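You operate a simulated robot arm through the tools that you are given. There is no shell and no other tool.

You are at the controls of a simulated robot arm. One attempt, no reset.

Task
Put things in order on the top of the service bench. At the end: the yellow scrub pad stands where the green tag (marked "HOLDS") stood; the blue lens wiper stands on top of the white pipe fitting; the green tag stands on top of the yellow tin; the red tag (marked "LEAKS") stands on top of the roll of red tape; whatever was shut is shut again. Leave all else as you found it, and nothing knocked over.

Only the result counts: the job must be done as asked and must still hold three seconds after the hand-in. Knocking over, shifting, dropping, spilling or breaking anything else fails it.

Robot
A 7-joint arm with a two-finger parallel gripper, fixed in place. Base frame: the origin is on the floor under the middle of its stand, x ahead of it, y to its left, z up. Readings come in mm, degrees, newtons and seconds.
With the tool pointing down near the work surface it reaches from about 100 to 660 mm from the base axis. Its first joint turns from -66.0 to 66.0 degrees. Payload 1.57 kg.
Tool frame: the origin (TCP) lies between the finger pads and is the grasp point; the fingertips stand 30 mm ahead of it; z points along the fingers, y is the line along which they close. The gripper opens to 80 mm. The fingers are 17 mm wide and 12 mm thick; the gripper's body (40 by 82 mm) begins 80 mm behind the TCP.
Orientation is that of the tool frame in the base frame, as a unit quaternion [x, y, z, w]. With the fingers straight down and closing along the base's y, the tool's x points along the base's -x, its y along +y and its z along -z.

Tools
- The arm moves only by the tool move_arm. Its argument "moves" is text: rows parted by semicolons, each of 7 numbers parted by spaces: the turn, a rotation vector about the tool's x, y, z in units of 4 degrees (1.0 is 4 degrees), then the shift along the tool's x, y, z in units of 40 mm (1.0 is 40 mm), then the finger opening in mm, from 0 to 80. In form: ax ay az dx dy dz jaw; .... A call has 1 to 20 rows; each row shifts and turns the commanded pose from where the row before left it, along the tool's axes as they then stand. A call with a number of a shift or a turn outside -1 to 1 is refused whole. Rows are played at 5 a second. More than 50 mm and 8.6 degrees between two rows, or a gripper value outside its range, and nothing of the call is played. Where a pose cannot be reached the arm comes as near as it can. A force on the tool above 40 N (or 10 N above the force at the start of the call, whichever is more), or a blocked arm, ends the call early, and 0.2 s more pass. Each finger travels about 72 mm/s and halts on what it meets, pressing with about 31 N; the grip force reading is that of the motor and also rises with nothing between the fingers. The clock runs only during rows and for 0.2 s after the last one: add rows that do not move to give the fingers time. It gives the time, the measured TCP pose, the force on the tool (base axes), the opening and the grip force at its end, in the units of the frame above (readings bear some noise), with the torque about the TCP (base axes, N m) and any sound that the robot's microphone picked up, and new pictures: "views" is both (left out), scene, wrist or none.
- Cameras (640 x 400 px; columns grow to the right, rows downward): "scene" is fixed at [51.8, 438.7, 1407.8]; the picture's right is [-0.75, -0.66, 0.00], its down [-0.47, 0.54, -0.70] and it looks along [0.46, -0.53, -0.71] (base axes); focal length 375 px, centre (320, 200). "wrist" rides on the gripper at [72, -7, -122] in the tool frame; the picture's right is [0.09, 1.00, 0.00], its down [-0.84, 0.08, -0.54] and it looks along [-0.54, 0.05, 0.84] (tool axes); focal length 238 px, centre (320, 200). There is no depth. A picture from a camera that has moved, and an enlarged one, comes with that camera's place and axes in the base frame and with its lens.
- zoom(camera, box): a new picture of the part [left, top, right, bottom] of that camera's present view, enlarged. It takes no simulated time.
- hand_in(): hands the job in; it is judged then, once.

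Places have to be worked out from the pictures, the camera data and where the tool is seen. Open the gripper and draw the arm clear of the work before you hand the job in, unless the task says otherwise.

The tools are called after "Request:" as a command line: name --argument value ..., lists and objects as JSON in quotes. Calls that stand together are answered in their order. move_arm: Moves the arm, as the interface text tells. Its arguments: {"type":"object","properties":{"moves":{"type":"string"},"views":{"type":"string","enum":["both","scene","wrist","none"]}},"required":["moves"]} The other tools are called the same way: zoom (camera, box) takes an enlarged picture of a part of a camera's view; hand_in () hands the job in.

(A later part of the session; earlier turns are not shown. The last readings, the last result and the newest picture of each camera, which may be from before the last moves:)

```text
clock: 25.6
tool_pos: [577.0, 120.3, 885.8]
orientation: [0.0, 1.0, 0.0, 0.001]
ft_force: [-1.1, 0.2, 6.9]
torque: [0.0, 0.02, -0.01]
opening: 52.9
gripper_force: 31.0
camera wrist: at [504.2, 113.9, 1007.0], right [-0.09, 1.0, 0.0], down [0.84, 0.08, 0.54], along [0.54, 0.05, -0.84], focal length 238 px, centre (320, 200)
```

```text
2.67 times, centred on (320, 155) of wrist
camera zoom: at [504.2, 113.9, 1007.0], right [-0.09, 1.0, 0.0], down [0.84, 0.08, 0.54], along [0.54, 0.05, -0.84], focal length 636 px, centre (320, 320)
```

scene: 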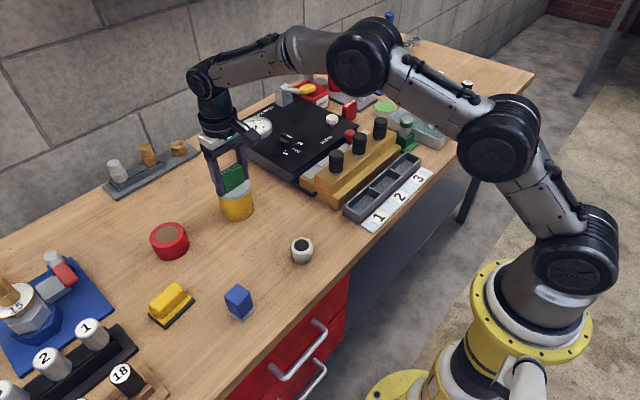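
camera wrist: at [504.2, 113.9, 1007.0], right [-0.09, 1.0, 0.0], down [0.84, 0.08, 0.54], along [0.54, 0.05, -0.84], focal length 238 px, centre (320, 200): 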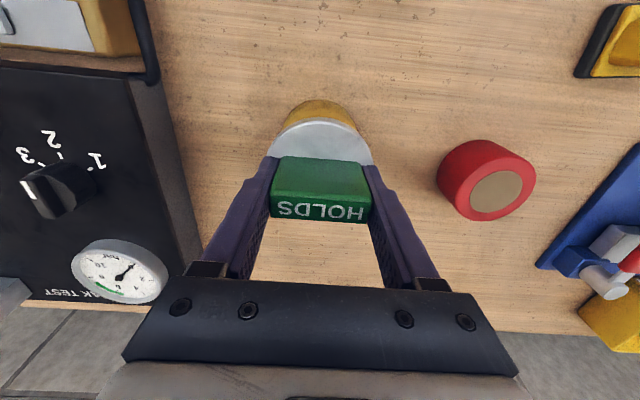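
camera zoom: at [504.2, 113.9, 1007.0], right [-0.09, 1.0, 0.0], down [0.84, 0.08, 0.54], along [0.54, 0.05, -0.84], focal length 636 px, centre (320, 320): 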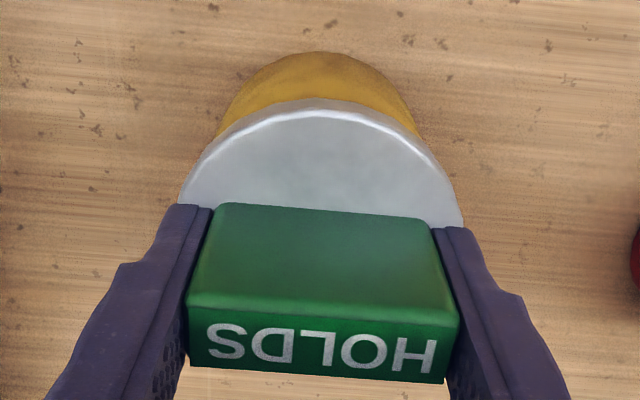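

Contact confirmed (about 7 N upwards at TCP z≈886) with the tag upright and centred. I'll release it and rise straight up.

Request:
move_arm --moves "0 0 0 0 0 -0.01 40; 0 0 0 0 0 0 56; 0 0 0 0 0 0 62; 0 0 0 0 0 0 70; 0 0 0 0 0 0 70; 0 0 0 0 0 -0.3 70; 0 0 0 0 0 -0.7 70; 0 0 0 0 0 -1 70; 0 0 0 0 0 0 70" --views "both"

Request:
zoom --camera "scene" --box '[190, 140, 280, 230]'

Request:
zoom --camera "wrist" --box '[220, 60, 420, 230]'

```text
clock: 27.6
tool_pos: [576.8, 119.7, 961.8]
orientation: [0.001, 1.0, 0.0, 0.0]
ft_force: [-0.6, -0.6, 0.5]
torque: [-0.01, 0.01, -0.01]
opening: 69.7
gripper_force: 0.1
camera wrist: at [504.4, 113.9, 1084.8], right [-0.09, 1.0, 0.0], down [0.84, 0.08, 0.54], along [0.54, 0.05, -0.84], focal length 238 px, centre (320, 200)
```

scene: 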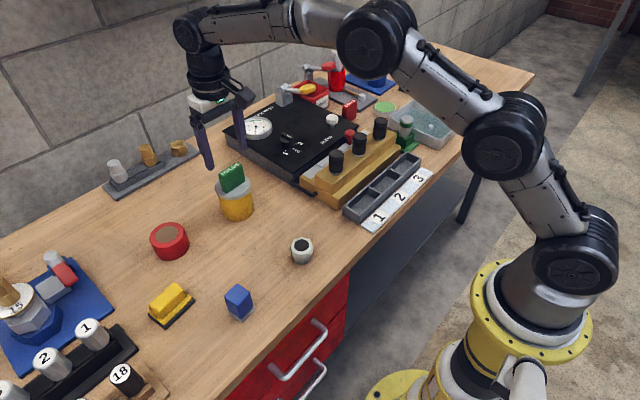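
wrist: 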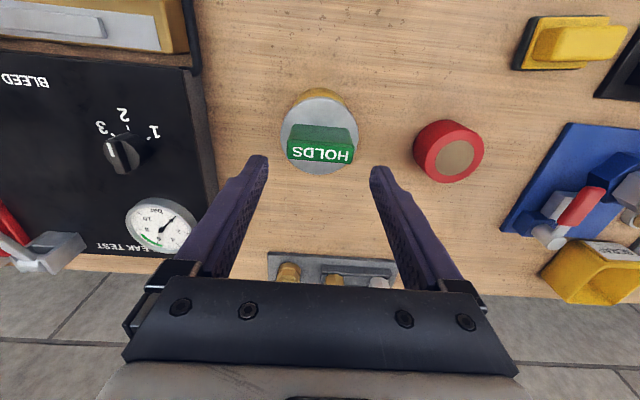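

```text
4.44 times, centred on (235, 185) of scene
camera zoom: at [51.8, 438.7, 1407.8], right [-0.75, -0.66, 0.0], down [-0.47, 0.54, -0.7], along [0.46, -0.53, -0.71], focal length 1666 px, centre (698, 267)
```

zoom: 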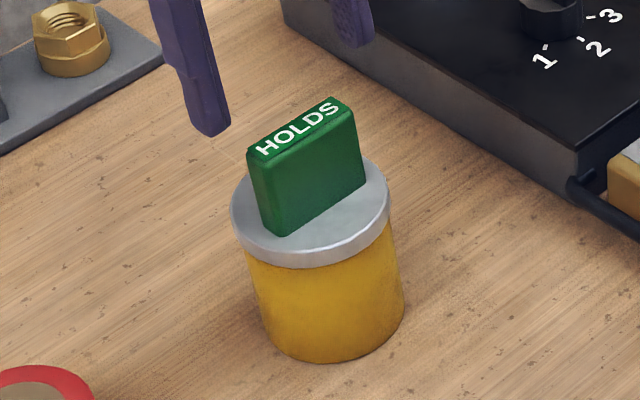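

```text
2.35 times, centred on (320, 145) of wrist
camera zoom: at [504.4, 113.9, 1084.8], right [-0.09, 1.0, 0.0], down [0.84, 0.08, 0.54], along [0.54, 0.05, -0.84], focal length 561 px, centre (320, 329)
```

zoom: 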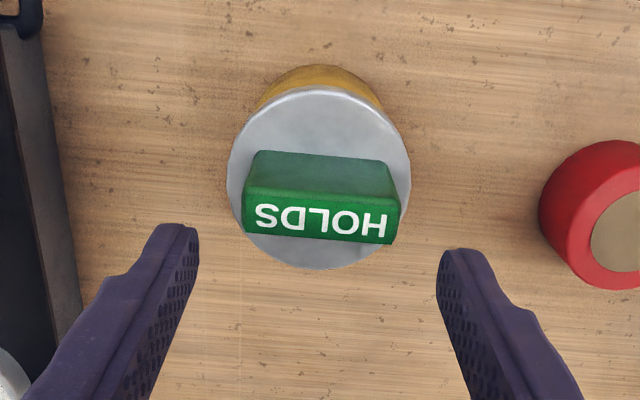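

The green tag stands upright and centred on the tin. Next is LEAKS, which lies at radius about 702 mm, so I'll go near it and pitch the fingers outward by 20° about the closing axis to gain reach.

Request:
move_arm --moves "0 0 0 0.22 -0.955 0 70; 0 0 0 0.22 -0.955 0 70; 0 0 0 0.22 -0.955 0 70; 0 0 0 0.22 -0.955 0 70; 0 0 0 0.22 -0.955 0 70; 0 0 0 0.22 -0.955 0 70; 0 0 0 0.22 -0.955 0 70; 0 0 0 0.22 -0.955 0 70; 0 0 0 0.22 -0.955 0 70; 0 0 0 0.22 -0.955 0 70; 0 0 0 0.22 -0.955 0 70; 0 -1 0 0 0 0 70; 0 -1 0 0 0 0 70; 0 -1 0 0 0 0 70; 0 -1 0 0 0 0 70; 0 -1 0 0 0 0 70; 0 0 0 0 0 0 70" --views "both"

```text
clock: 31.2
tool_pos: [480.4, -299.5, 965.2]
orientation: [0.0, 0.985, -0.001, 0.174]
ft_force: [0.1, 0.5, 1.1]
torque: [0.02, 0.0, 0.0]
opening: 70.2
gripper_force: 0.0
camera wrist: at [370.5, -306.3, 1054.4], right [-0.09, 1.0, -0.03], down [0.6, 0.08, 0.8], along [0.8, 0.05, -0.6], focal length 238 px, centre (320, 200)
```

scene: 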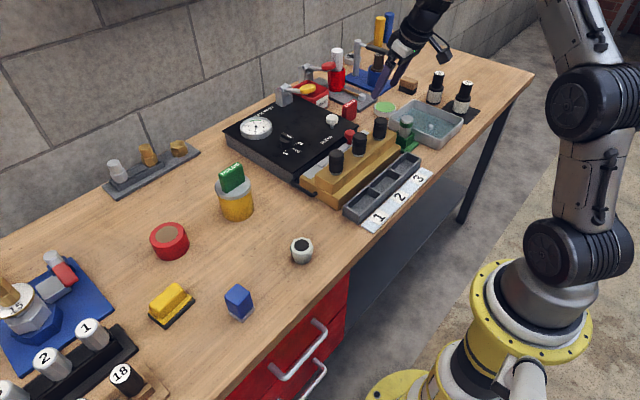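
wrist: 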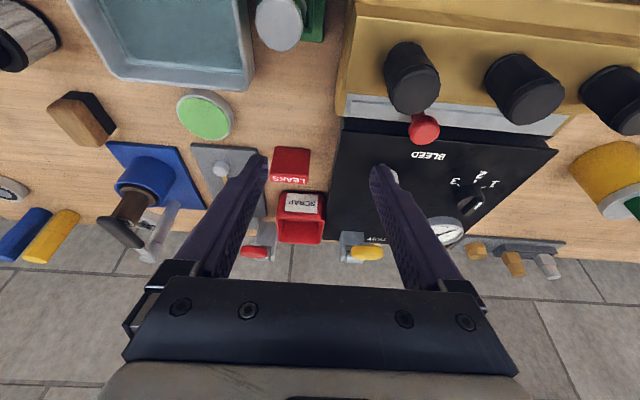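

Pitch is set. Now I'll approach a point above and just before LEAKS at (600,−335,890).

Request:
move_arm --moves "0 0 0 -0.542 -0.22 0.696 70; 0 0 0 -0.542 -0.22 0.696 70; 0 0 0 -0.542 -0.22 0.696 70; 0 0 0 -0.542 -0.22 0.696 70; 0 0 0 0 0 0 70" --views "both"

Request:
zoom --camera "wrist" --box '[240, 100, 400, 220]'

```text
clock: 32.4
tool_pos: [599.3, -335.4, 889.4]
orientation: [0.0, 0.985, -0.001, 0.174]
ft_force: [-0.3, 0.6, 0.5]
torque: [-0.01, -0.02, 0.0]
opening: 69.8
gripper_force: 0.0
camera wrist: at [489.4, -342.3, 979.2], right [-0.09, 1.0, -0.03], down [0.6, 0.08, 0.8], along [0.79, 0.05, -0.61], focal length 238 px, centre (320, 200)
```

scene: 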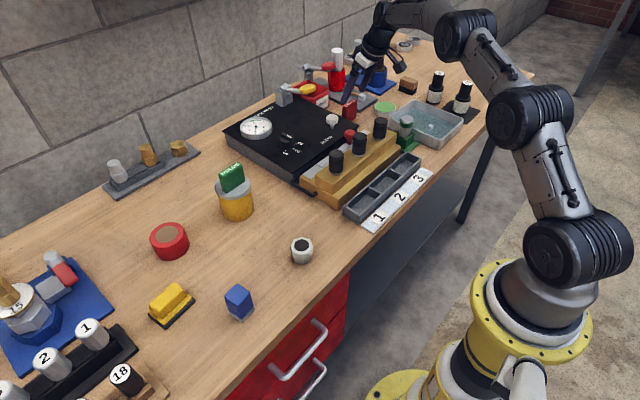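
wrist: 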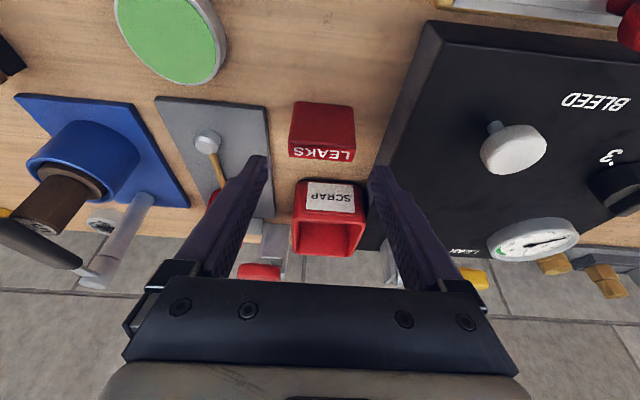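

```text
3.33 times, centred on (320, 160) of wrist
camera zoom: at [489.4, -342.3, 979.2], right [-0.09, 1.0, -0.03], down [0.6, 0.08, 0.8], along [0.79, 0.05, -0.61], focal length 794 px, centre (320, 333)
```

zoom: 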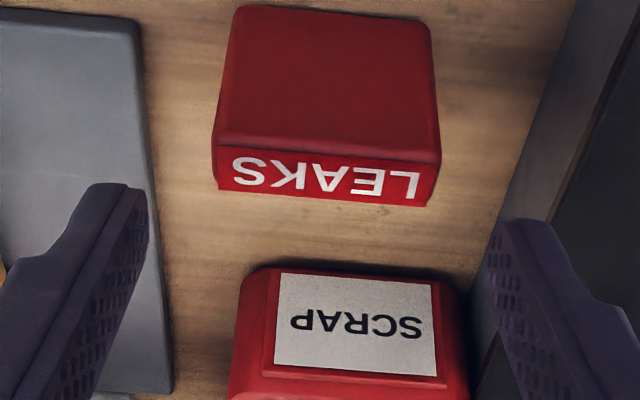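

LEAKS centre works out to (617.5,−334.6), top z≈832. I'll shift above it and lower vertically.

Request:
move_arm --moves "0 0 0 -0.416 0.01 0.151 70; 0 0 0 0.308 0 0.846 70; 0 0 0 0 0 0 70" --views "both"

Request:
zoom --camera "wrist" --box '[240, 100, 400, 220]'

Request:
zoom --camera "scene" --box '[310, 50, 410, 130]'

```text
clock: 33.2
tool_pos: [617.0, -335.8, 853.1]
orientation: [0.0, 0.985, 0.0, 0.174]
ft_force: [0.4, 0.5, -0.1]
torque: [0.03, 0.0, -0.01]
opening: 69.9
gripper_force: 0.0
camera wrist: at [507.5, -341.3, 942.3], right [-0.09, 1.0, -0.03], down [0.6, 0.08, 0.8], along [0.79, 0.05, -0.6], focal length 238 px, centre (320, 200)
```

scene: 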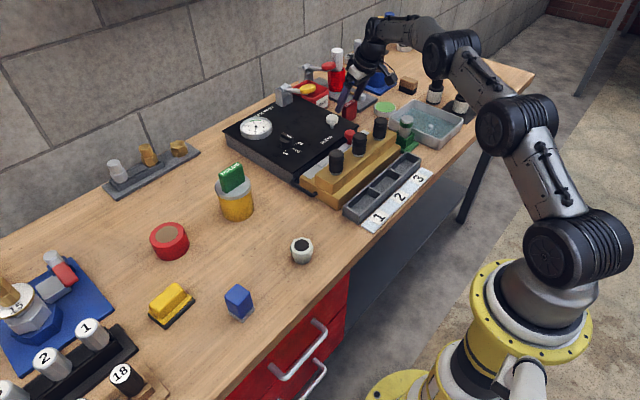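
wrist: 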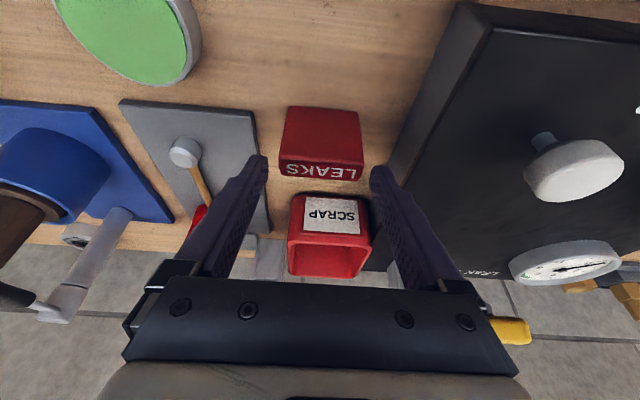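

```text
3.33 times, centred on (320, 160) of wrist
camera zoom: at [507.5, -341.3, 942.3], right [-0.09, 1.0, -0.03], down [0.6, 0.08, 0.8], along [0.79, 0.05, -0.6], focal length 794 px, centre (320, 333)
```

zoom: 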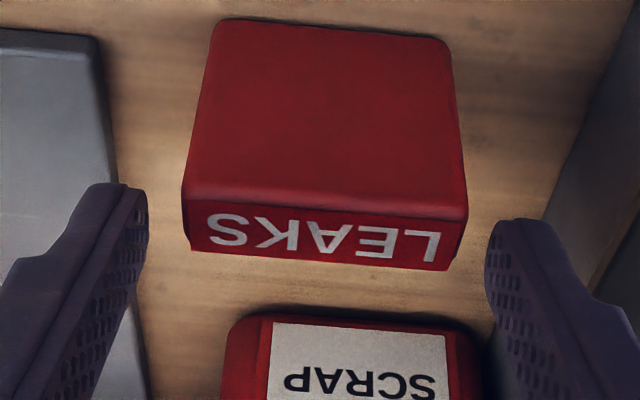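

```text
5.00 times, centred on (360, 90) of scene
camera zoom: at [51.8, 438.7, 1407.8], right [-0.75, -0.66, 0.0], down [-0.47, 0.54, -0.7], along [0.46, -0.53, -0.71], focal length 1875 px, centre (120, 750)
```

zoom: 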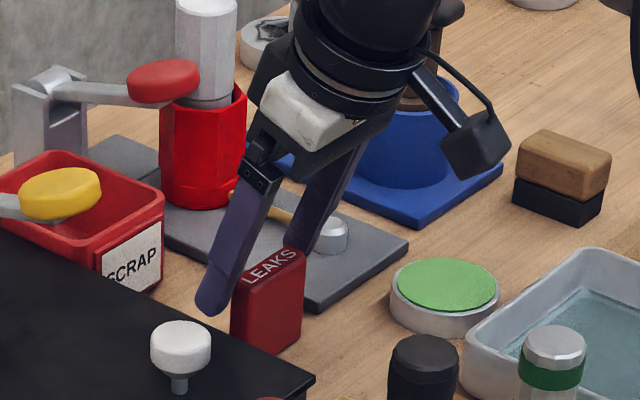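

Aligned, but the grey plate's edge lies close beyond the −y finger, so I'll narrow the opening to 63 and go down to TCP z≈819, then close.

Request:
move_arm --moves "0 0 0 0 0 0 63; 0 0 0 0.145 0 0.4 63; 0 0 0 0.145 0 0.4 63; 0 0 0 0 0 0 63; 0 0 0 0 0 0 50; 0 0 0 0 0 0 40; 0 0 0 0 0 0 40; 0 0 0 0 0 0 40" --views "both"

Request:
zoom --camera "wrist" --box '[240, 100, 400, 220]'

Request:
zoom --camera "scene" --box '[310, 50, 410, 130]'

```text
clock: 35.0
tool_pos: [617.2, -334.6, 820.2]
orientation: [0.0, 0.985, 0.001, 0.174]
ft_force: [-0.3, 0.2, -0.8]
torque: [0.04, 0.01, -0.01]
opening: 52.8
gripper_force: 31.3
camera wrist: at [508.1, -340.8, 909.3], right [-0.09, 1.0, -0.03], down [0.6, 0.08, 0.8], along [0.79, 0.05, -0.61], focal length 238 px, centre (320, 200)
```

scene: 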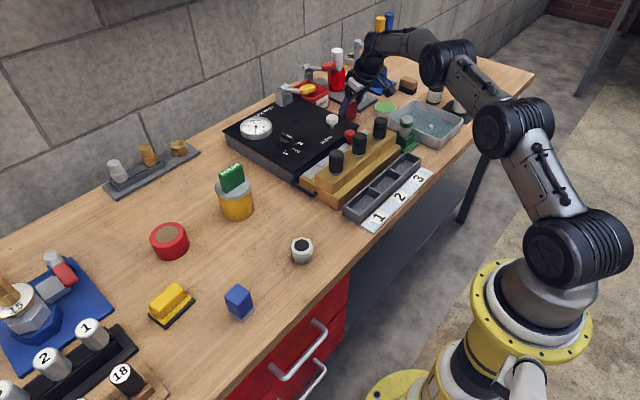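
wrist: 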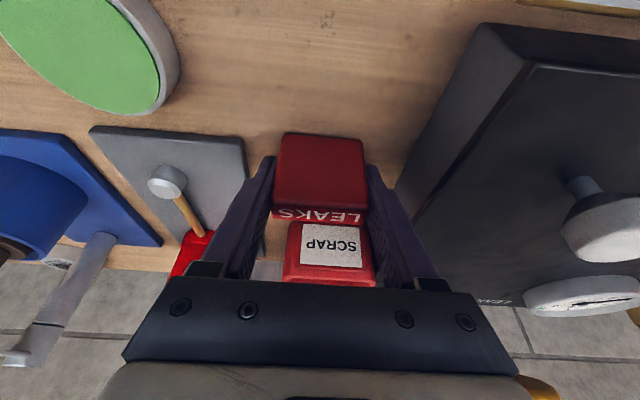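

```text
3.33 times, centred on (320, 160) of wrist
camera zoom: at [508.1, -340.8, 909.3], right [-0.09, 1.0, -0.03], down [0.6, 0.08, 0.8], along [0.79, 0.05, -0.61], focal length 794 px, centre (320, 333)
```

zoom: 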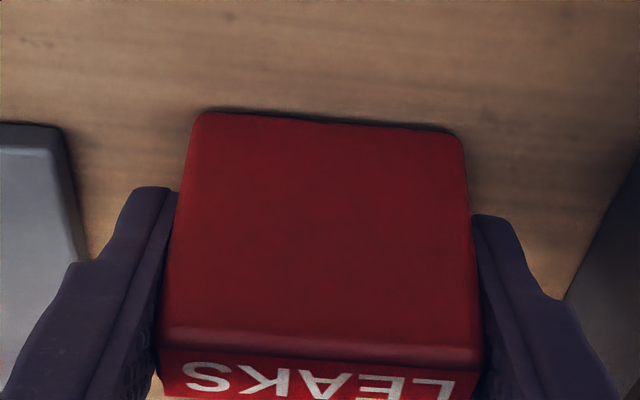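

```text
5.00 times, centred on (360, 90) of scene
camera zoom: at [51.8, 438.7, 1407.8], right [-0.75, -0.66, 0.0], down [-0.47, 0.54, -0.7], along [0.46, -0.53, -0.71], focal length 1875 px, centre (120, 750)
```

zoom: 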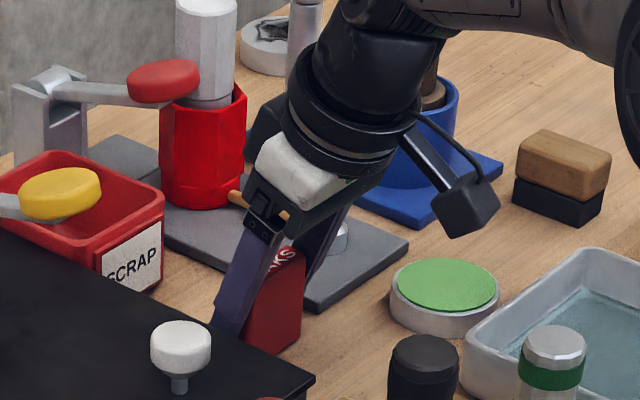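

Gripped. I'll lift straight up, then draw back while rising.

Request:
move_arm --moves "0 0 0 -0.0855 0 -0.235 40; 0 0 0 -0.205 0 -0.564 40; 0 0 0 -0.2565 0 -0.705 40; 0 0 0 0.348 0.25 -0.872 40; 0 0 0 0.348 0.25 -0.872 40; 0 0 0 0.348 0.25 -0.872 40; 0 0 0 0 0 0 40" --views "both"

```text
clock: 36.6
tool_pos: [542.7, -302.7, 967.4]
orientation: [0.0, 0.985, 0.0, 0.173]
ft_force: [-0.4, -0.1, -0.6]
torque: [0.0, -0.03, 0.0]
opening: 52.9
gripper_force: 30.9
camera wrist: at [432.9, -309.5, 1056.6], right [-0.09, 1.0, -0.03], down [0.6, 0.08, 0.8], along [0.79, 0.05, -0.61], focal length 238 px, centre (320, 200)
```

scene: 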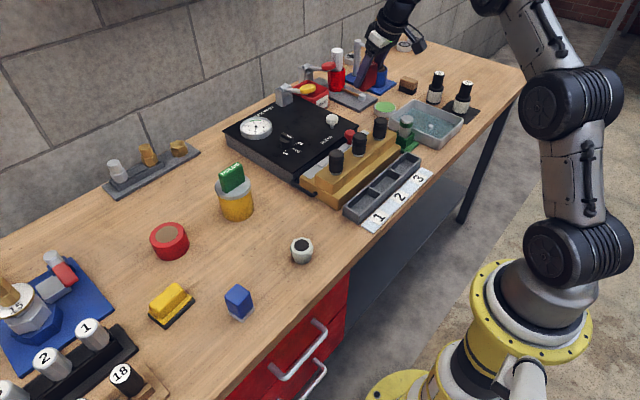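
wrist: 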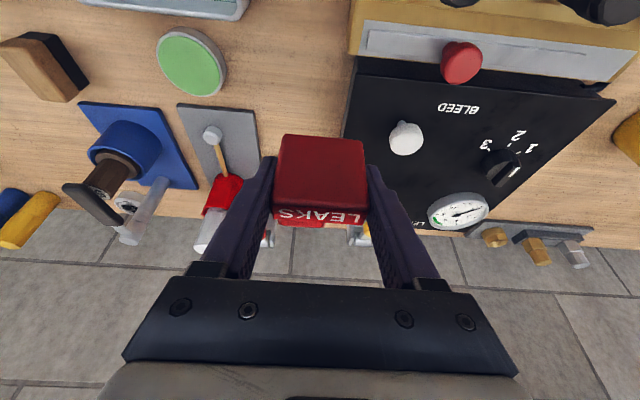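

The red tag hangs upright. I'll carry it at height around the inside of the tin to near the tape.

Request:
move_arm --moves "0 0 0 0.0772 0.967 -0.0281 40; 0 0 0 0.0772 0.967 -0.0281 40; 0 0 0 0.0772 0.967 -0.0281 40; 0 0 0 0.0772 0.967 -0.0281 40; 0 0 0 0.0772 0.967 -0.0281 40; 0 0 0 0.0772 0.967 -0.0281 40; 0 0 0 0.0772 0.967 -0.0281 40; 0 0 0 0.0772 0.967 -0.0281 40; 0 0 0 0.0772 0.967 -0.0281 40; 0 0 0 0.0772 0.967 -0.0281 40; 0 0 0 0.0772 0.967 -0.0281 40; 0 0 0 0.0772 0.967 -0.0281 40; 0 0 0 0.0772 0.967 -0.0281 40; 0 0 0 -0.627 0.658 0.228 40; 0 0 0 -0.627 0.658 0.228 40; 0 0 0 -0.627 0.658 0.228 40; 0 0 0 0 0 0 40" --views "both"

Request:
zoom --camera "wrist" --box '[240, 60, 400, 220]'

Request:
zoom --camera "scene" --box '[110, 170, 230, 280]'

```text
clock: 40.2
tool_pos: [579.6, 278.6, 968.3]
orientation: [0.0, 0.985, 0.0, 0.174]
ft_force: [-1.2, 0.0, -0.9]
torque: [0.05, -0.04, 0.02]
opening: 52.9
gripper_force: 31.4
camera wrist: at [469.8, 272.5, 1058.5], right [-0.09, 1.0, -0.03], down [0.6, 0.08, 0.8], along [0.79, 0.05, -0.61], focal length 238 px, centre (320, 200)
```

scene: 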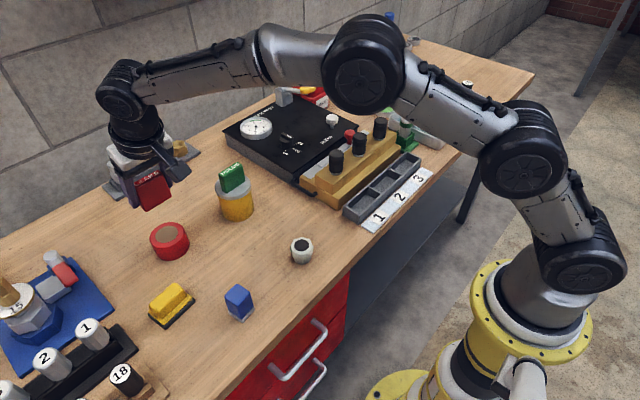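
wrist: 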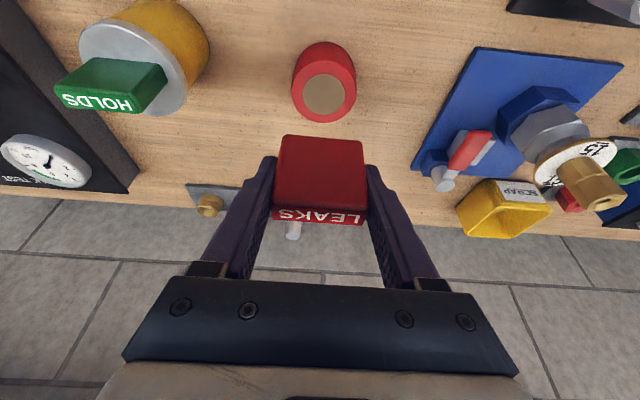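

```text
2.50 times, centred on (320, 140) of wrist
camera zoom: at [469.8, 272.5, 1058.5], right [-0.09, 1.0, -0.03], down [0.6, 0.08, 0.8], along [0.79, 0.05, -0.61], focal length 596 px, centre (320, 350)
```

zoom: 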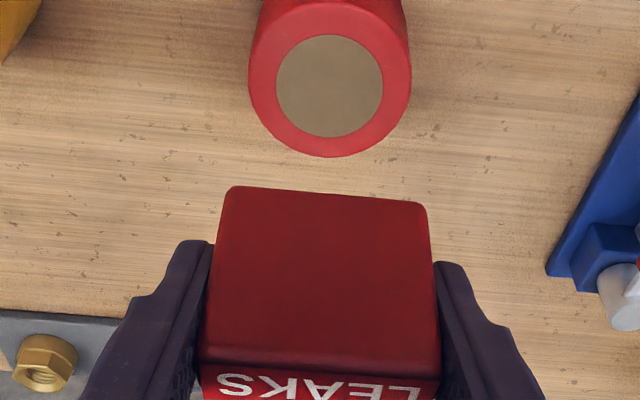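

```text
3.64 times, centred on (170, 225) of scene
camera zoom: at [51.8, 438.7, 1407.8], right [-0.75, -0.66, 0.0], down [-0.47, 0.54, -0.7], along [0.46, -0.53, -0.71], focal length 1363 px, centre (866, 109)
```

zoom: 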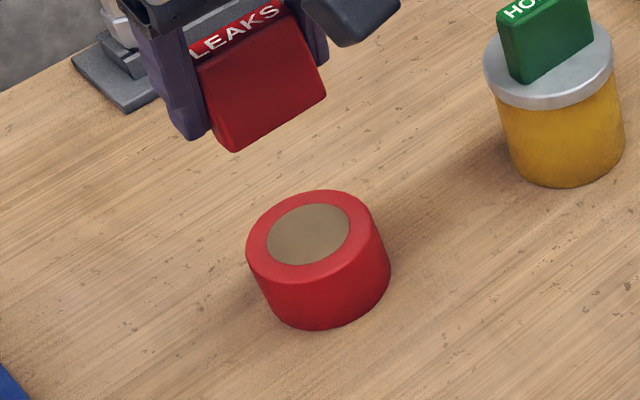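

Tape top centre computes to (599.7,279.8), z≈822. I'll move over it and lower to TCP z≈880 (tag bottom ≈838).

Request:
move_arm --moves "0 0 0 -0.233 0.03 0.83 40; 0 0 0 0.2565 0 0.705 40; 0 0 0 0.2565 0 0.705 40; 0 0 0 0 0 0 40" --views "both"

Request:
zoom --camera "wrist" --box '[240, 60, 400, 220]'

Request:
zoom --camera "scene" --box '[130, 190, 210, 270]'

```text
clock: 41.2
tool_pos: [598.7, 279.5, 880.7]
orientation: [0.0, 0.985, 0.0, 0.174]
ft_force: [0.2, 0.1, 0.1]
torque: [-0.02, 0.02, -0.04]
opening: 53.0
gripper_force: 30.3
camera wrist: at [490.4, 273.8, 970.2], right [-0.09, 1.0, -0.03], down [0.6, 0.08, 0.8], along [0.79, 0.05, -0.6], focal length 238 px, centre (320, 200)
```

scene: 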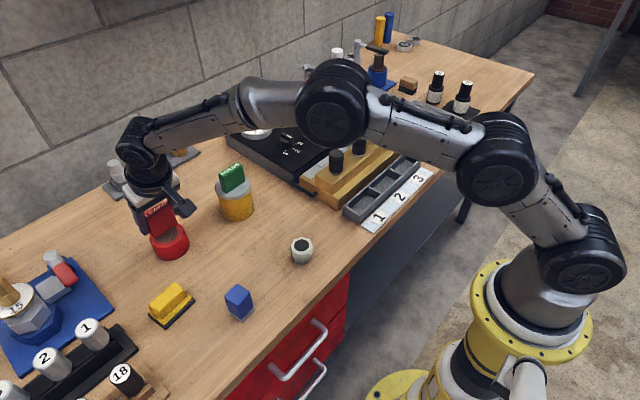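
wrist: 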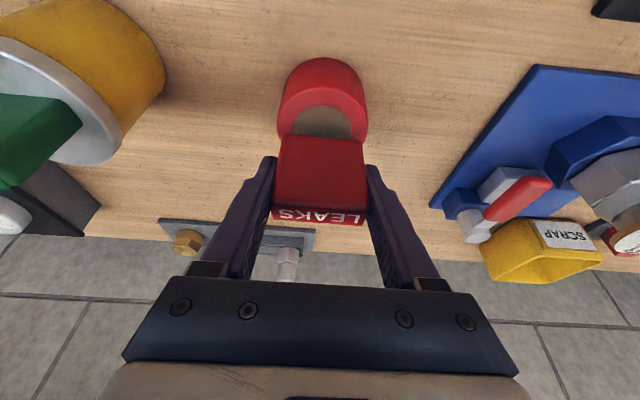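

```text
2.50 times, centred on (320, 140) of wrist
camera zoom: at [490.4, 273.8, 970.2], right [-0.09, 1.0, -0.03], down [0.6, 0.08, 0.8], along [0.79, 0.05, -0.6], focal length 596 px, centre (320, 350)
```

zoom: 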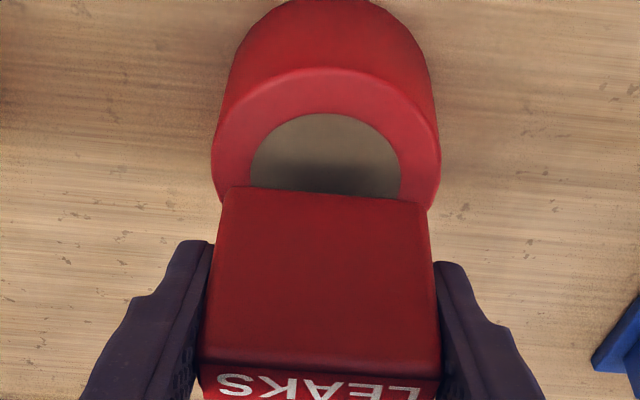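

```text
5.00 times, centred on (170, 230) of scene
camera zoom: at [51.8, 438.7, 1407.8], right [-0.75, -0.66, 0.0], down [-0.47, 0.54, -0.7], along [0.46, -0.53, -0.71], focal length 1875 px, centre (1070, 50)
```

zoom: 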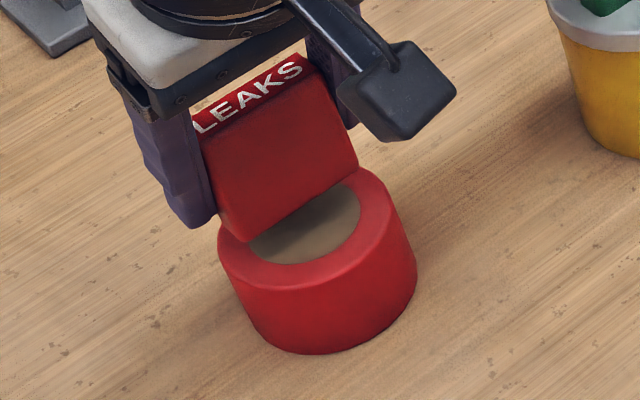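

Aligned in y and about 15 mm above the tape. I'll lower 12 mm, then take small steps until contact.

Request:
move_arm --moves "0 0 0 0.0513 0 0.141 40; 0 0 0 0.0513 0 0.141 40; 0 0 0 0 0 0 40" --views "none"

Request:
move_arm --moves "0 0 0 0.0171 0 0.047 40; 0 0 0 0 0 0 40" --views "none"

Request:
zoom --camera "wrist" --box '[240, 60, 400, 220]'

Request:
zoom --camera "scene" --box '[130, 190, 210, 270]'

```text
clock: 42.0
tool_pos: [599.3, 280.0, 867.0]
orientation: [0.0, 0.985, 0.0, 0.174]
ft_force: [0.2, -0.8, -0.6]
torque: [0.04, -0.03, -0.01]
opening: 52.9
gripper_force: 30.8
```

```text
clock: 42.6
tool_pos: [600.6, 278.5, 866.6]
orientation: [0.0, 0.985, 0.0, 0.173]
ft_force: [0.5, 0.2, -0.4]
torque: [0.02, 0.03, 0.0]
opening: 52.9
gripper_force: 31.1
```

```text
2.50 times, centred on (320, 140) of wrist
camera zoom: at [489.8, 271.9, 955.8], right [-0.09, 1.0, -0.03], down [0.6, 0.08, 0.8], along [0.79, 0.05, -0.61], focal length 596 px, centre (320, 350)
```

zoom: 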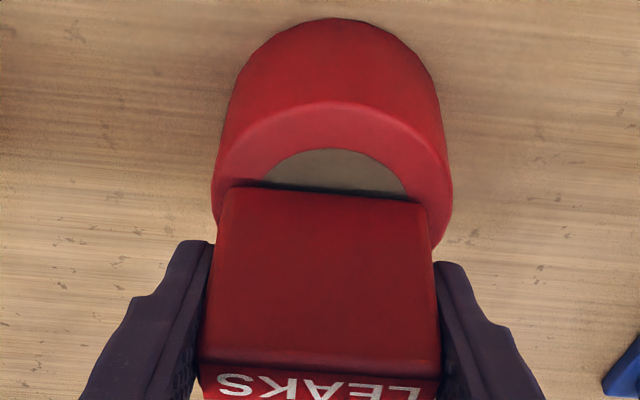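

```text
5.00 times, centred on (170, 230) of scene
camera zoom: at [51.8, 438.7, 1407.8], right [-0.75, -0.66, 0.0], down [-0.47, 0.54, -0.7], along [0.46, -0.53, -0.71], focal length 1875 px, centre (1070, 50)
```

zoom: 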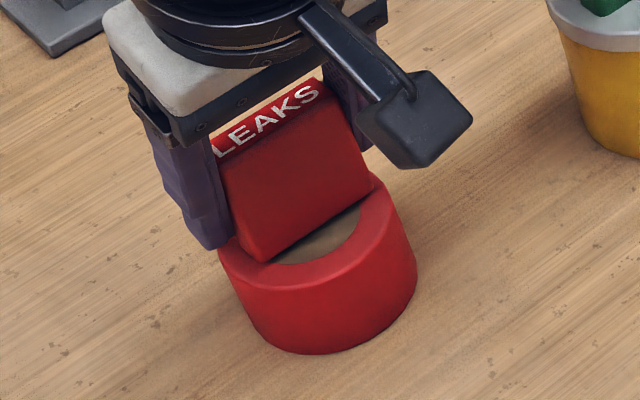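

Nearly at the surface and aligned within about 2 mm. I'll nudge +1 mm in y and continue in small steps.

Request:
move_arm --moves "0 0 0 0.0103 0.03 0.028 40; 0 0 0 0 0 0 40" --views "none"

Request:
move_arm --moves "0 0 0 0.0103 0 0.028 40; 0 0 0 0 0 0 40" --views "none"

Request:
move_arm --moves "0 0 0 0.0103 0 0.028 40; 0 0 0 0 0 0 40" --views "none"

```text
clock: 43.2
tool_pos: [600.1, 279.3, 865.0]
orientation: [0.0, 0.985, 0.0, 0.173]
ft_force: [-1.2, 0.0, -0.4]
torque: [0.01, -0.03, -0.03]
opening: 53.0
gripper_force: 31.3
```

```text
clock: 43.8
tool_pos: [599.9, 280.5, 864.6]
orientation: [0.0, 0.985, 0.0, 0.175]
ft_force: [-0.4, -0.5, 1.6]
torque: [0.01, 0.02, 0.03]
opening: 53.1
gripper_force: 30.6
```

```text
clock: 44.4
tool_pos: [600.3, 280.7, 863.3]
orientation: [-0.001, 0.985, 0.001, 0.175]
ft_force: [-1.8, -1.4, 7.7]
torque: [-0.1, 0.08, 0.01]
opening: 52.8
gripper_force: 31.0
```

Contact at about 7.7 N with the tag bottom at z≈822, as expected. Quick look before releasing.

Request:
zoom --camera "wrist" --box '[240, 60, 400, 220]'

Request:
zoom --camera "scene" --box '[130, 190, 210, 270]'

```text
2.50 times, centred on (320, 140) of wrist
camera zoom: at [490.1, 273.7, 953.3], right [-0.09, 1.0, -0.03], down [0.6, 0.08, 0.8], along [0.8, 0.05, -0.6], focal length 596 px, centre (320, 350)
```

zoom: 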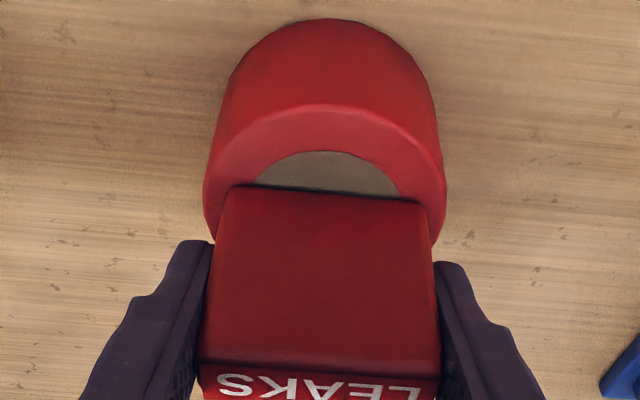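

```text
5.00 times, centred on (170, 230) of scene
camera zoom: at [51.6, 438.6, 1407.9], right [-0.75, -0.66, 0.0], down [-0.47, 0.54, -0.7], along [0.46, -0.53, -0.71], focal length 1875 px, centre (1070, 50)
```

zoom: 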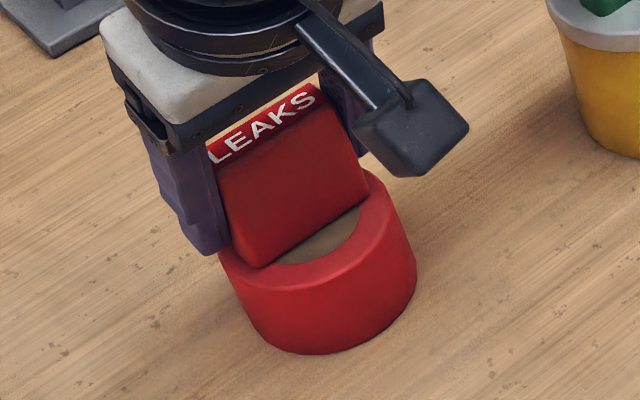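

Good placement. Releasing and retreating along the tool axis.

Request:
move_arm --moves "0 0 0 -0.0034 0 -0.0094 40; 0 0 0 0 0 0 56; 0 0 0 0 0 0 62; 0 0 0 0 0 0 70; 0 0 0 0 0 0 70; 0 0 0 0 0 -0.3 70; 0 0 0 0 0 -0.7 70; 0 0 0 0 0 -1 70; 0 0 0 0 0 -0.6 70; 0 0 0 0 0 0 70" --views "both"

Request:
zoom --camera "scene" --box '[120, 170, 260, 270]'

```text
clock: 46.6
tool_pos: [563.6, 278.5, 961.4]
orientation: [0.0, 0.985, 0.0, 0.174]
ft_force: [0.0, -0.4, 0.1]
torque: [-0.03, -0.02, -0.01]
opening: 70.1
gripper_force: 0.1
camera wrist: at [454.4, 272.6, 1051.0], right [-0.09, 1.0, -0.03], down [0.6, 0.08, 0.8], along [0.79, 0.05, -0.61], focal length 238 px, centre (320, 200)
```

scene: 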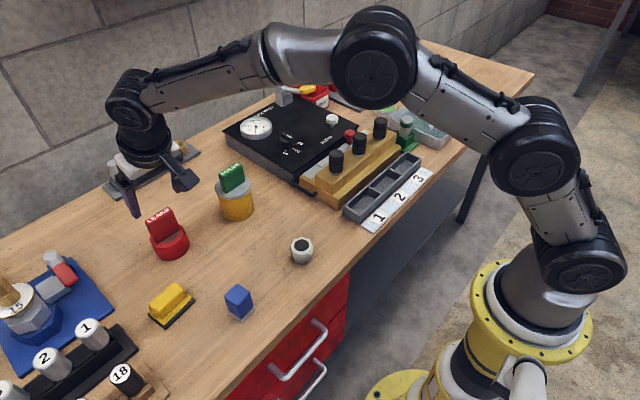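
wrist: 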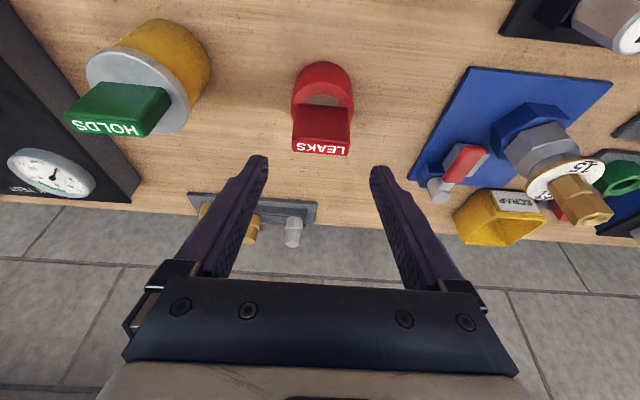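

```text
4.00 times, centred on (190, 220) of scene
camera zoom: at [51.8, 438.7, 1407.8], right [-0.75, -0.66, 0.0], down [-0.47, 0.54, -0.7], along [0.46, -0.53, -0.71], focal length 1500 px, centre (840, 120)
```

zoom: 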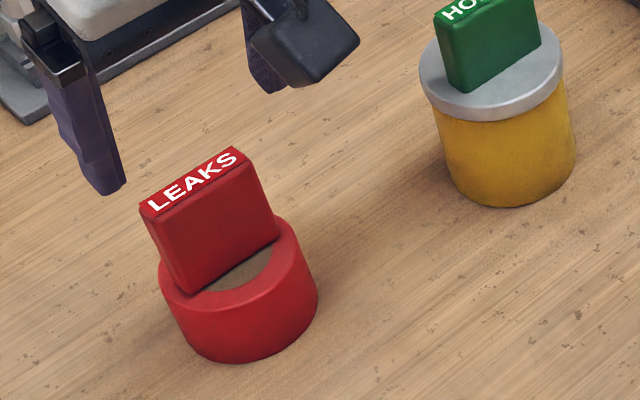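

Both tags stand properly. Next the scrub pad: I'll level the tool and move the camera over the pad.

Request:
move_arm --moves "0 1 0 0 0 0 70; 0 1 0 0 0 0 70; 0 1 0 0 0 0 70; 0 1 0 0 0 0 70; 0 1 0 0 0 0 70; 0 0 0 0.8375 0.5125 0 80; 0 0 0 0.8375 0.5125 0 80; 0 0 0 0.8375 0.5125 0 80; 0 0 0 0.8375 0.5125 0 80; 0 0 0 0 0 0 80" --views "both"

Request:
zoom --camera "wrist" --box '[240, 80, 400, 220]'

Request:
zoom --camera "scene" --box '[130, 260, 220, 350]'

```text
clock: 48.8
tool_pos: [427.6, 360.7, 961.5]
orientation: [0.0, 1.0, -0.001, 0.0]
ft_force: [-0.4, 0.1, 0.3]
torque: [0.02, -0.01, 0.03]
opening: 80.2
gripper_force: 0.0
camera wrist: at [355.9, 354.4, 1083.2], right [-0.09, 1.0, 0.0], down [0.84, 0.08, 0.54], along [0.54, 0.05, -0.84], focal length 238 px, centre (320, 200)
```

scene: 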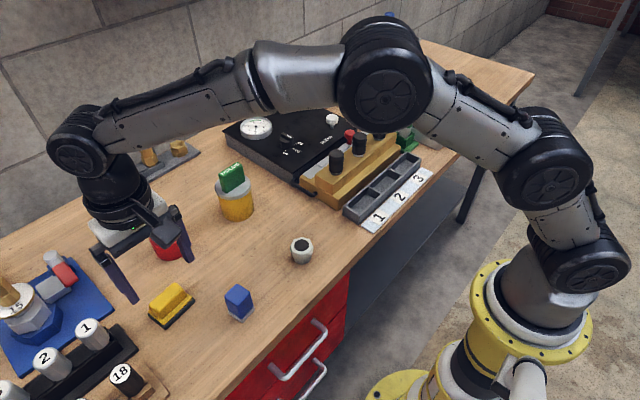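
wrist: 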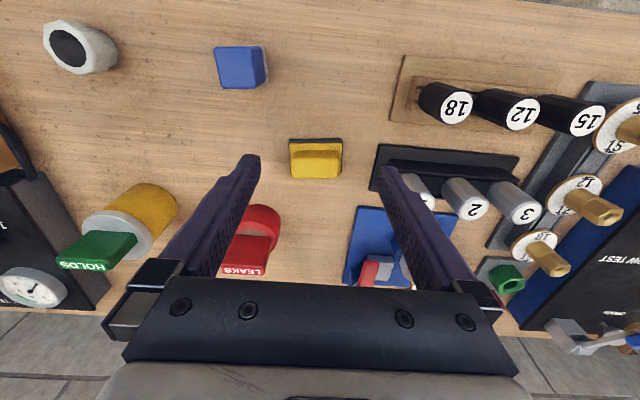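

```text
2.86 times, centred on (320, 150) of wrist
camera zoom: at [355.9, 354.4, 1083.2], right [-0.09, 1.0, 0.0], down [0.84, 0.08, 0.54], along [0.54, 0.05, -0.84], focal length 681 px, centre (320, 343)
```

zoom: 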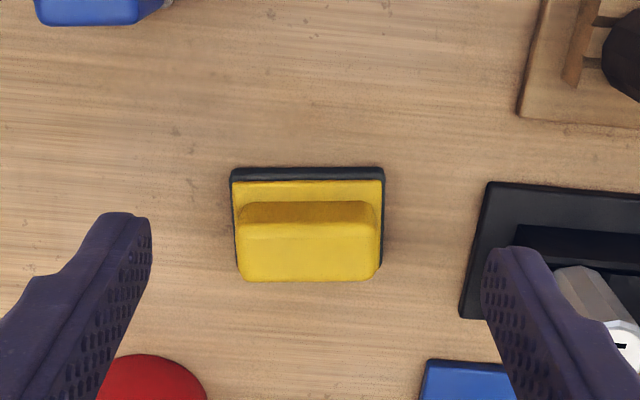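

```text
4.44 times, centred on (175, 305) of scene
camera zoom: at [51.7, 438.7, 1407.8], right [-0.75, -0.66, 0.0], down [-0.47, 0.54, -0.7], along [0.46, -0.53, -0.71], focal length 1666 px, centre (964, -267)
```

zoom: 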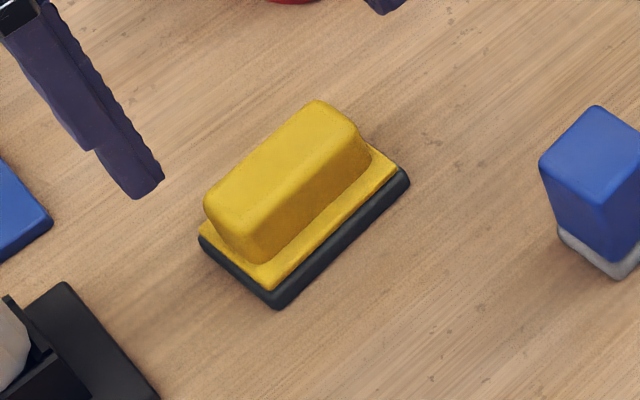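

The pad is yawed about +6.7°, its handle's long axis roughly along y, centred near (478,360). I'll move closer over it and turn the tool to match.

Request:
move_arm --moves "0 0 0 -0.7 0 0.6 80; 0 0 0 -0.475 0 0.8 80; 0 0 -0.835 0 0 0 80; 0 0 -0.835 0 0 0 80; 0 0 0 0 0 0 80" --views "both"

Request:
zoom --camera "wrist" --box '[240, 80, 400, 220]'

Request:
zoom --camera "scene" --box '[130, 240, 220, 330]'

```text
clock: 50.0
tool_pos: [476.6, 362.3, 903.4]
orientation: [-0.058, 0.998, -0.001, 0.0]
ft_force: [0.4, 0.3, 0.3]
torque: [-0.01, 0.04, 0.03]
opening: 79.9
gripper_force: 0.1
camera wrist: at [405.8, 347.0, 1026.0], right [-0.21, 0.98, 0.0], down [0.82, 0.17, 0.54], along [0.53, 0.11, -0.84], focal length 238 px, centre (320, 200)
```

scene: 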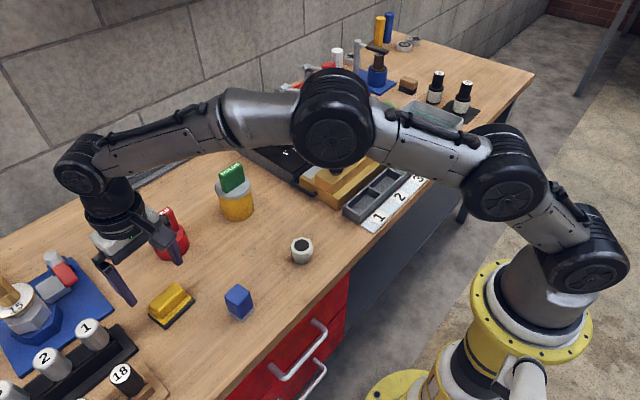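
wrist: 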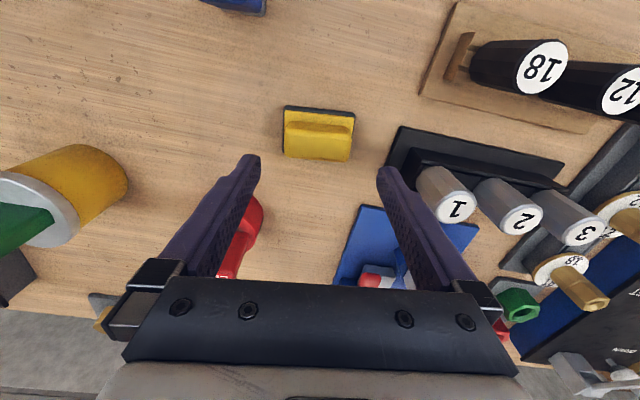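

```text
2.86 times, centred on (320, 150) of wrist
camera zoom: at [405.8, 347.0, 1026.0], right [-0.21, 0.98, 0.0], down [0.82, 0.17, 0.54], along [0.53, 0.11, -0.84], focal length 681 px, centre (320, 343)
```

zoom: 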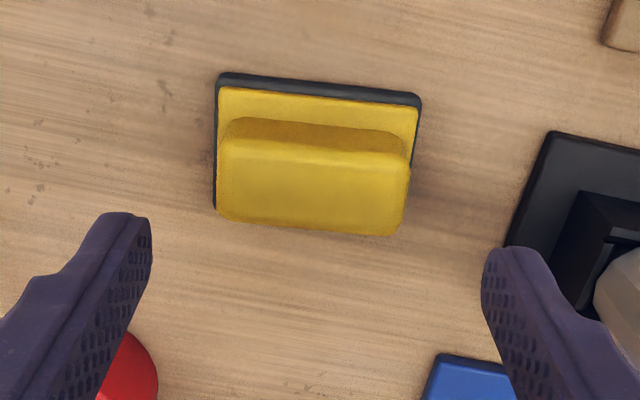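

```text
4.44 times, centred on (175, 285) of scene
camera zoom: at [51.8, 438.7, 1407.8], right [-0.75, -0.66, 0.0], down [-0.47, 0.54, -0.7], along [0.46, -0.53, -0.71], focal length 1666 px, centre (964, -178)
```

zoom: 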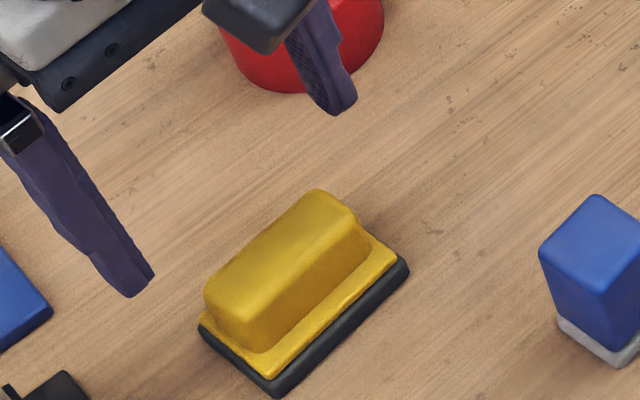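

The handle top is at about z=820, centre about (480.5,359.6), 57 mm long and 25 mm wide, with yaw nearer 5.5°. I'll fine-tune yaw and position and lower to TCP z≈857 for another look.

Request:
move_arm --moves "0 0 0.3 0 0 0 80; 0 0 0 -0.083 -0.053 0 80; 0 0 0 0 0 0.6 80; 0 0 0 0 0 0.56 80; 0 0 0 0 0 0 80" --views "both"

Request:
zoom --camera "wrist" --box '[240, 80, 400, 220]'

Request:
zoom --camera "scene" --box '[130, 240, 220, 330]'

```text
clock: 51.2
tool_pos: [480.0, 361.3, 859.2]
orientation: [-0.048, 0.999, 0.0, 0.0]
ft_force: [0.9, -0.2, 0.4]
torque: [0.0, -0.02, 0.0]
opening: 80.4
gripper_force: 0.1
camera wrist: at [408.5, 347.5, 979.3], right [-0.19, 0.98, 0.0], down [0.83, 0.16, 0.54], along [0.53, 0.1, -0.84], focal length 238 px, centre (320, 200)
```

scene: 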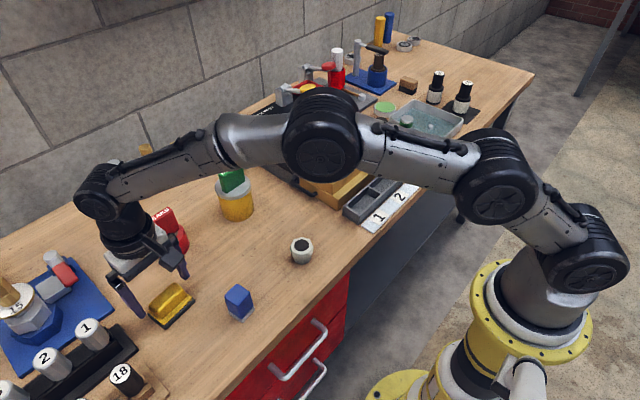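
wrist: 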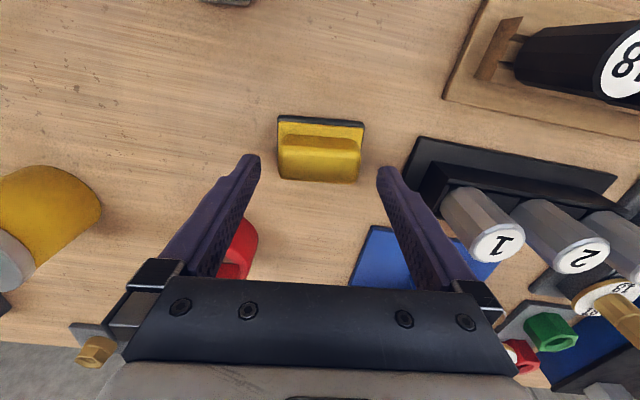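

```text
2.86 times, centred on (320, 150) of wrist
camera zoom: at [408.5, 347.5, 979.3], right [-0.19, 0.98, 0.0], down [0.83, 0.16, 0.54], along [0.53, 0.1, -0.84], focal length 681 px, centre (320, 343)
```

zoom: 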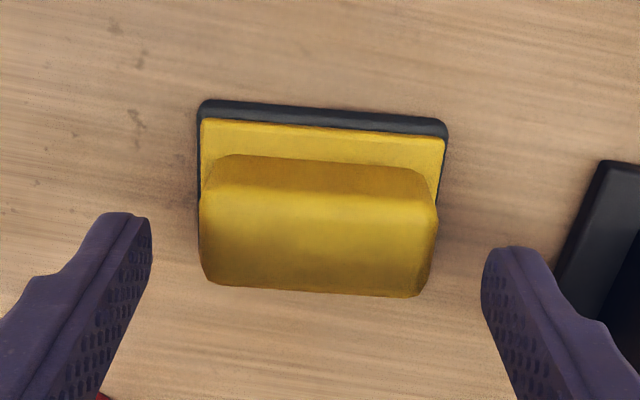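

```text
4.44 times, centred on (175, 285) of scene
camera zoom: at [51.8, 438.7, 1407.8], right [-0.75, -0.66, 0.0], down [-0.47, 0.54, -0.7], along [0.46, -0.53, -0.71], focal length 1666 px, centre (964, -178)
```

zoom: 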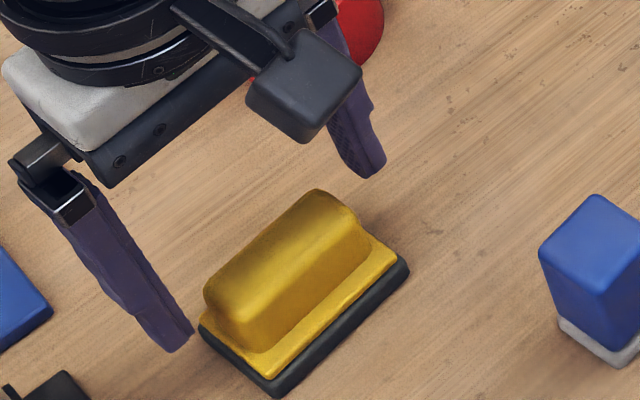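

Handle is centred between the fingers within about 1 mm. I'll lower so the tips sit just above the base plate (TCP z≈829) and close.

Request:
move_arm --moves "0 0 0 0 0 0.4 80; 0 0 0 0 0 0.35 80; 0 0 0 0 0 0 80; 0 0 0 0 0 0 68; 0 0 0 0 0 0 50; 0 0 0 0 0 0 45; 0 0 0 0 0 0 45" --views "both"

Request:
zoom --camera "wrist" --box '[240, 80, 400, 220]'

Request:
zoom --camera "scene" --box '[130, 240, 220, 330]'

```text
clock: 52.8
tool_pos: [480.0, 359.9, 827.2]
orientation: [-0.048, 0.999, 0.001, 0.0]
ft_force: [1.1, -0.6, -0.9]
torque: [0.01, -0.01, 0.04]
opening: 58.9
gripper_force: 30.9
camera wrist: at [409.2, 347.4, 949.3], right [-0.19, 0.98, 0.0], down [0.83, 0.16, 0.54], along [0.53, 0.1, -0.84], focal length 238 px, centre (320, 200)
```

scene: 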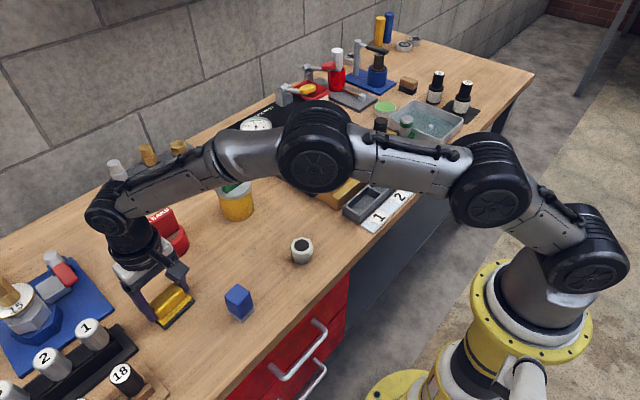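
wrist: 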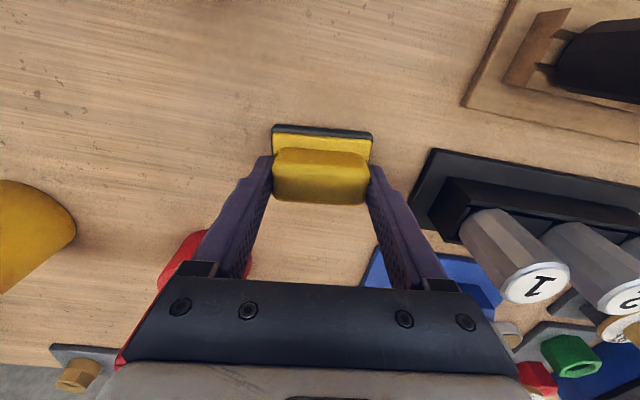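

```text
2.86 times, centred on (320, 150) of wrist
camera zoom: at [409.2, 347.4, 949.3], right [-0.19, 0.98, 0.0], down [0.83, 0.16, 0.54], along [0.53, 0.1, -0.84], focal length 681 px, centre (320, 343)
```

zoom: 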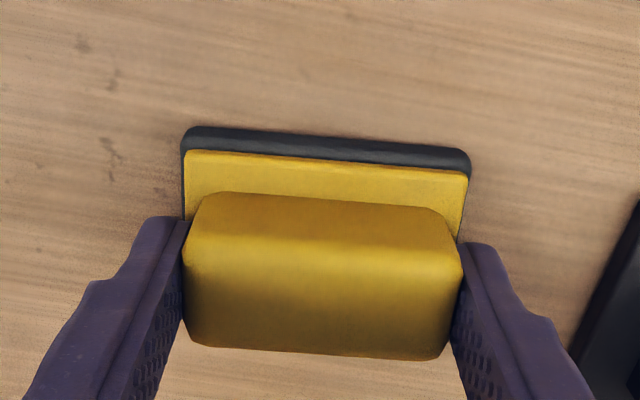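

```text
4.44 times, centred on (175, 285) of scene
camera zoom: at [51.8, 438.7, 1407.8], right [-0.75, -0.66, 0.0], down [-0.47, 0.54, -0.7], along [0.46, -0.53, -0.71], focal length 1666 px, centre (964, -178)
```

zoom: 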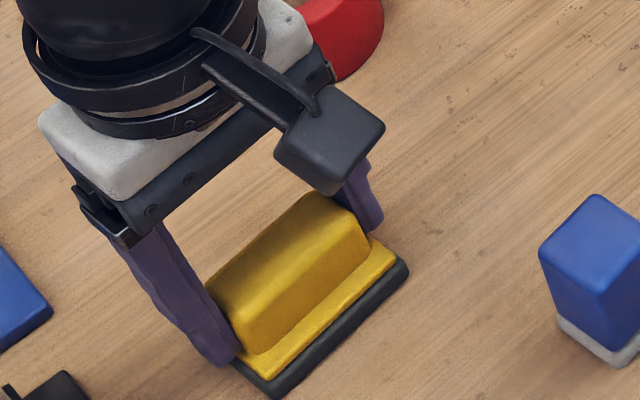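

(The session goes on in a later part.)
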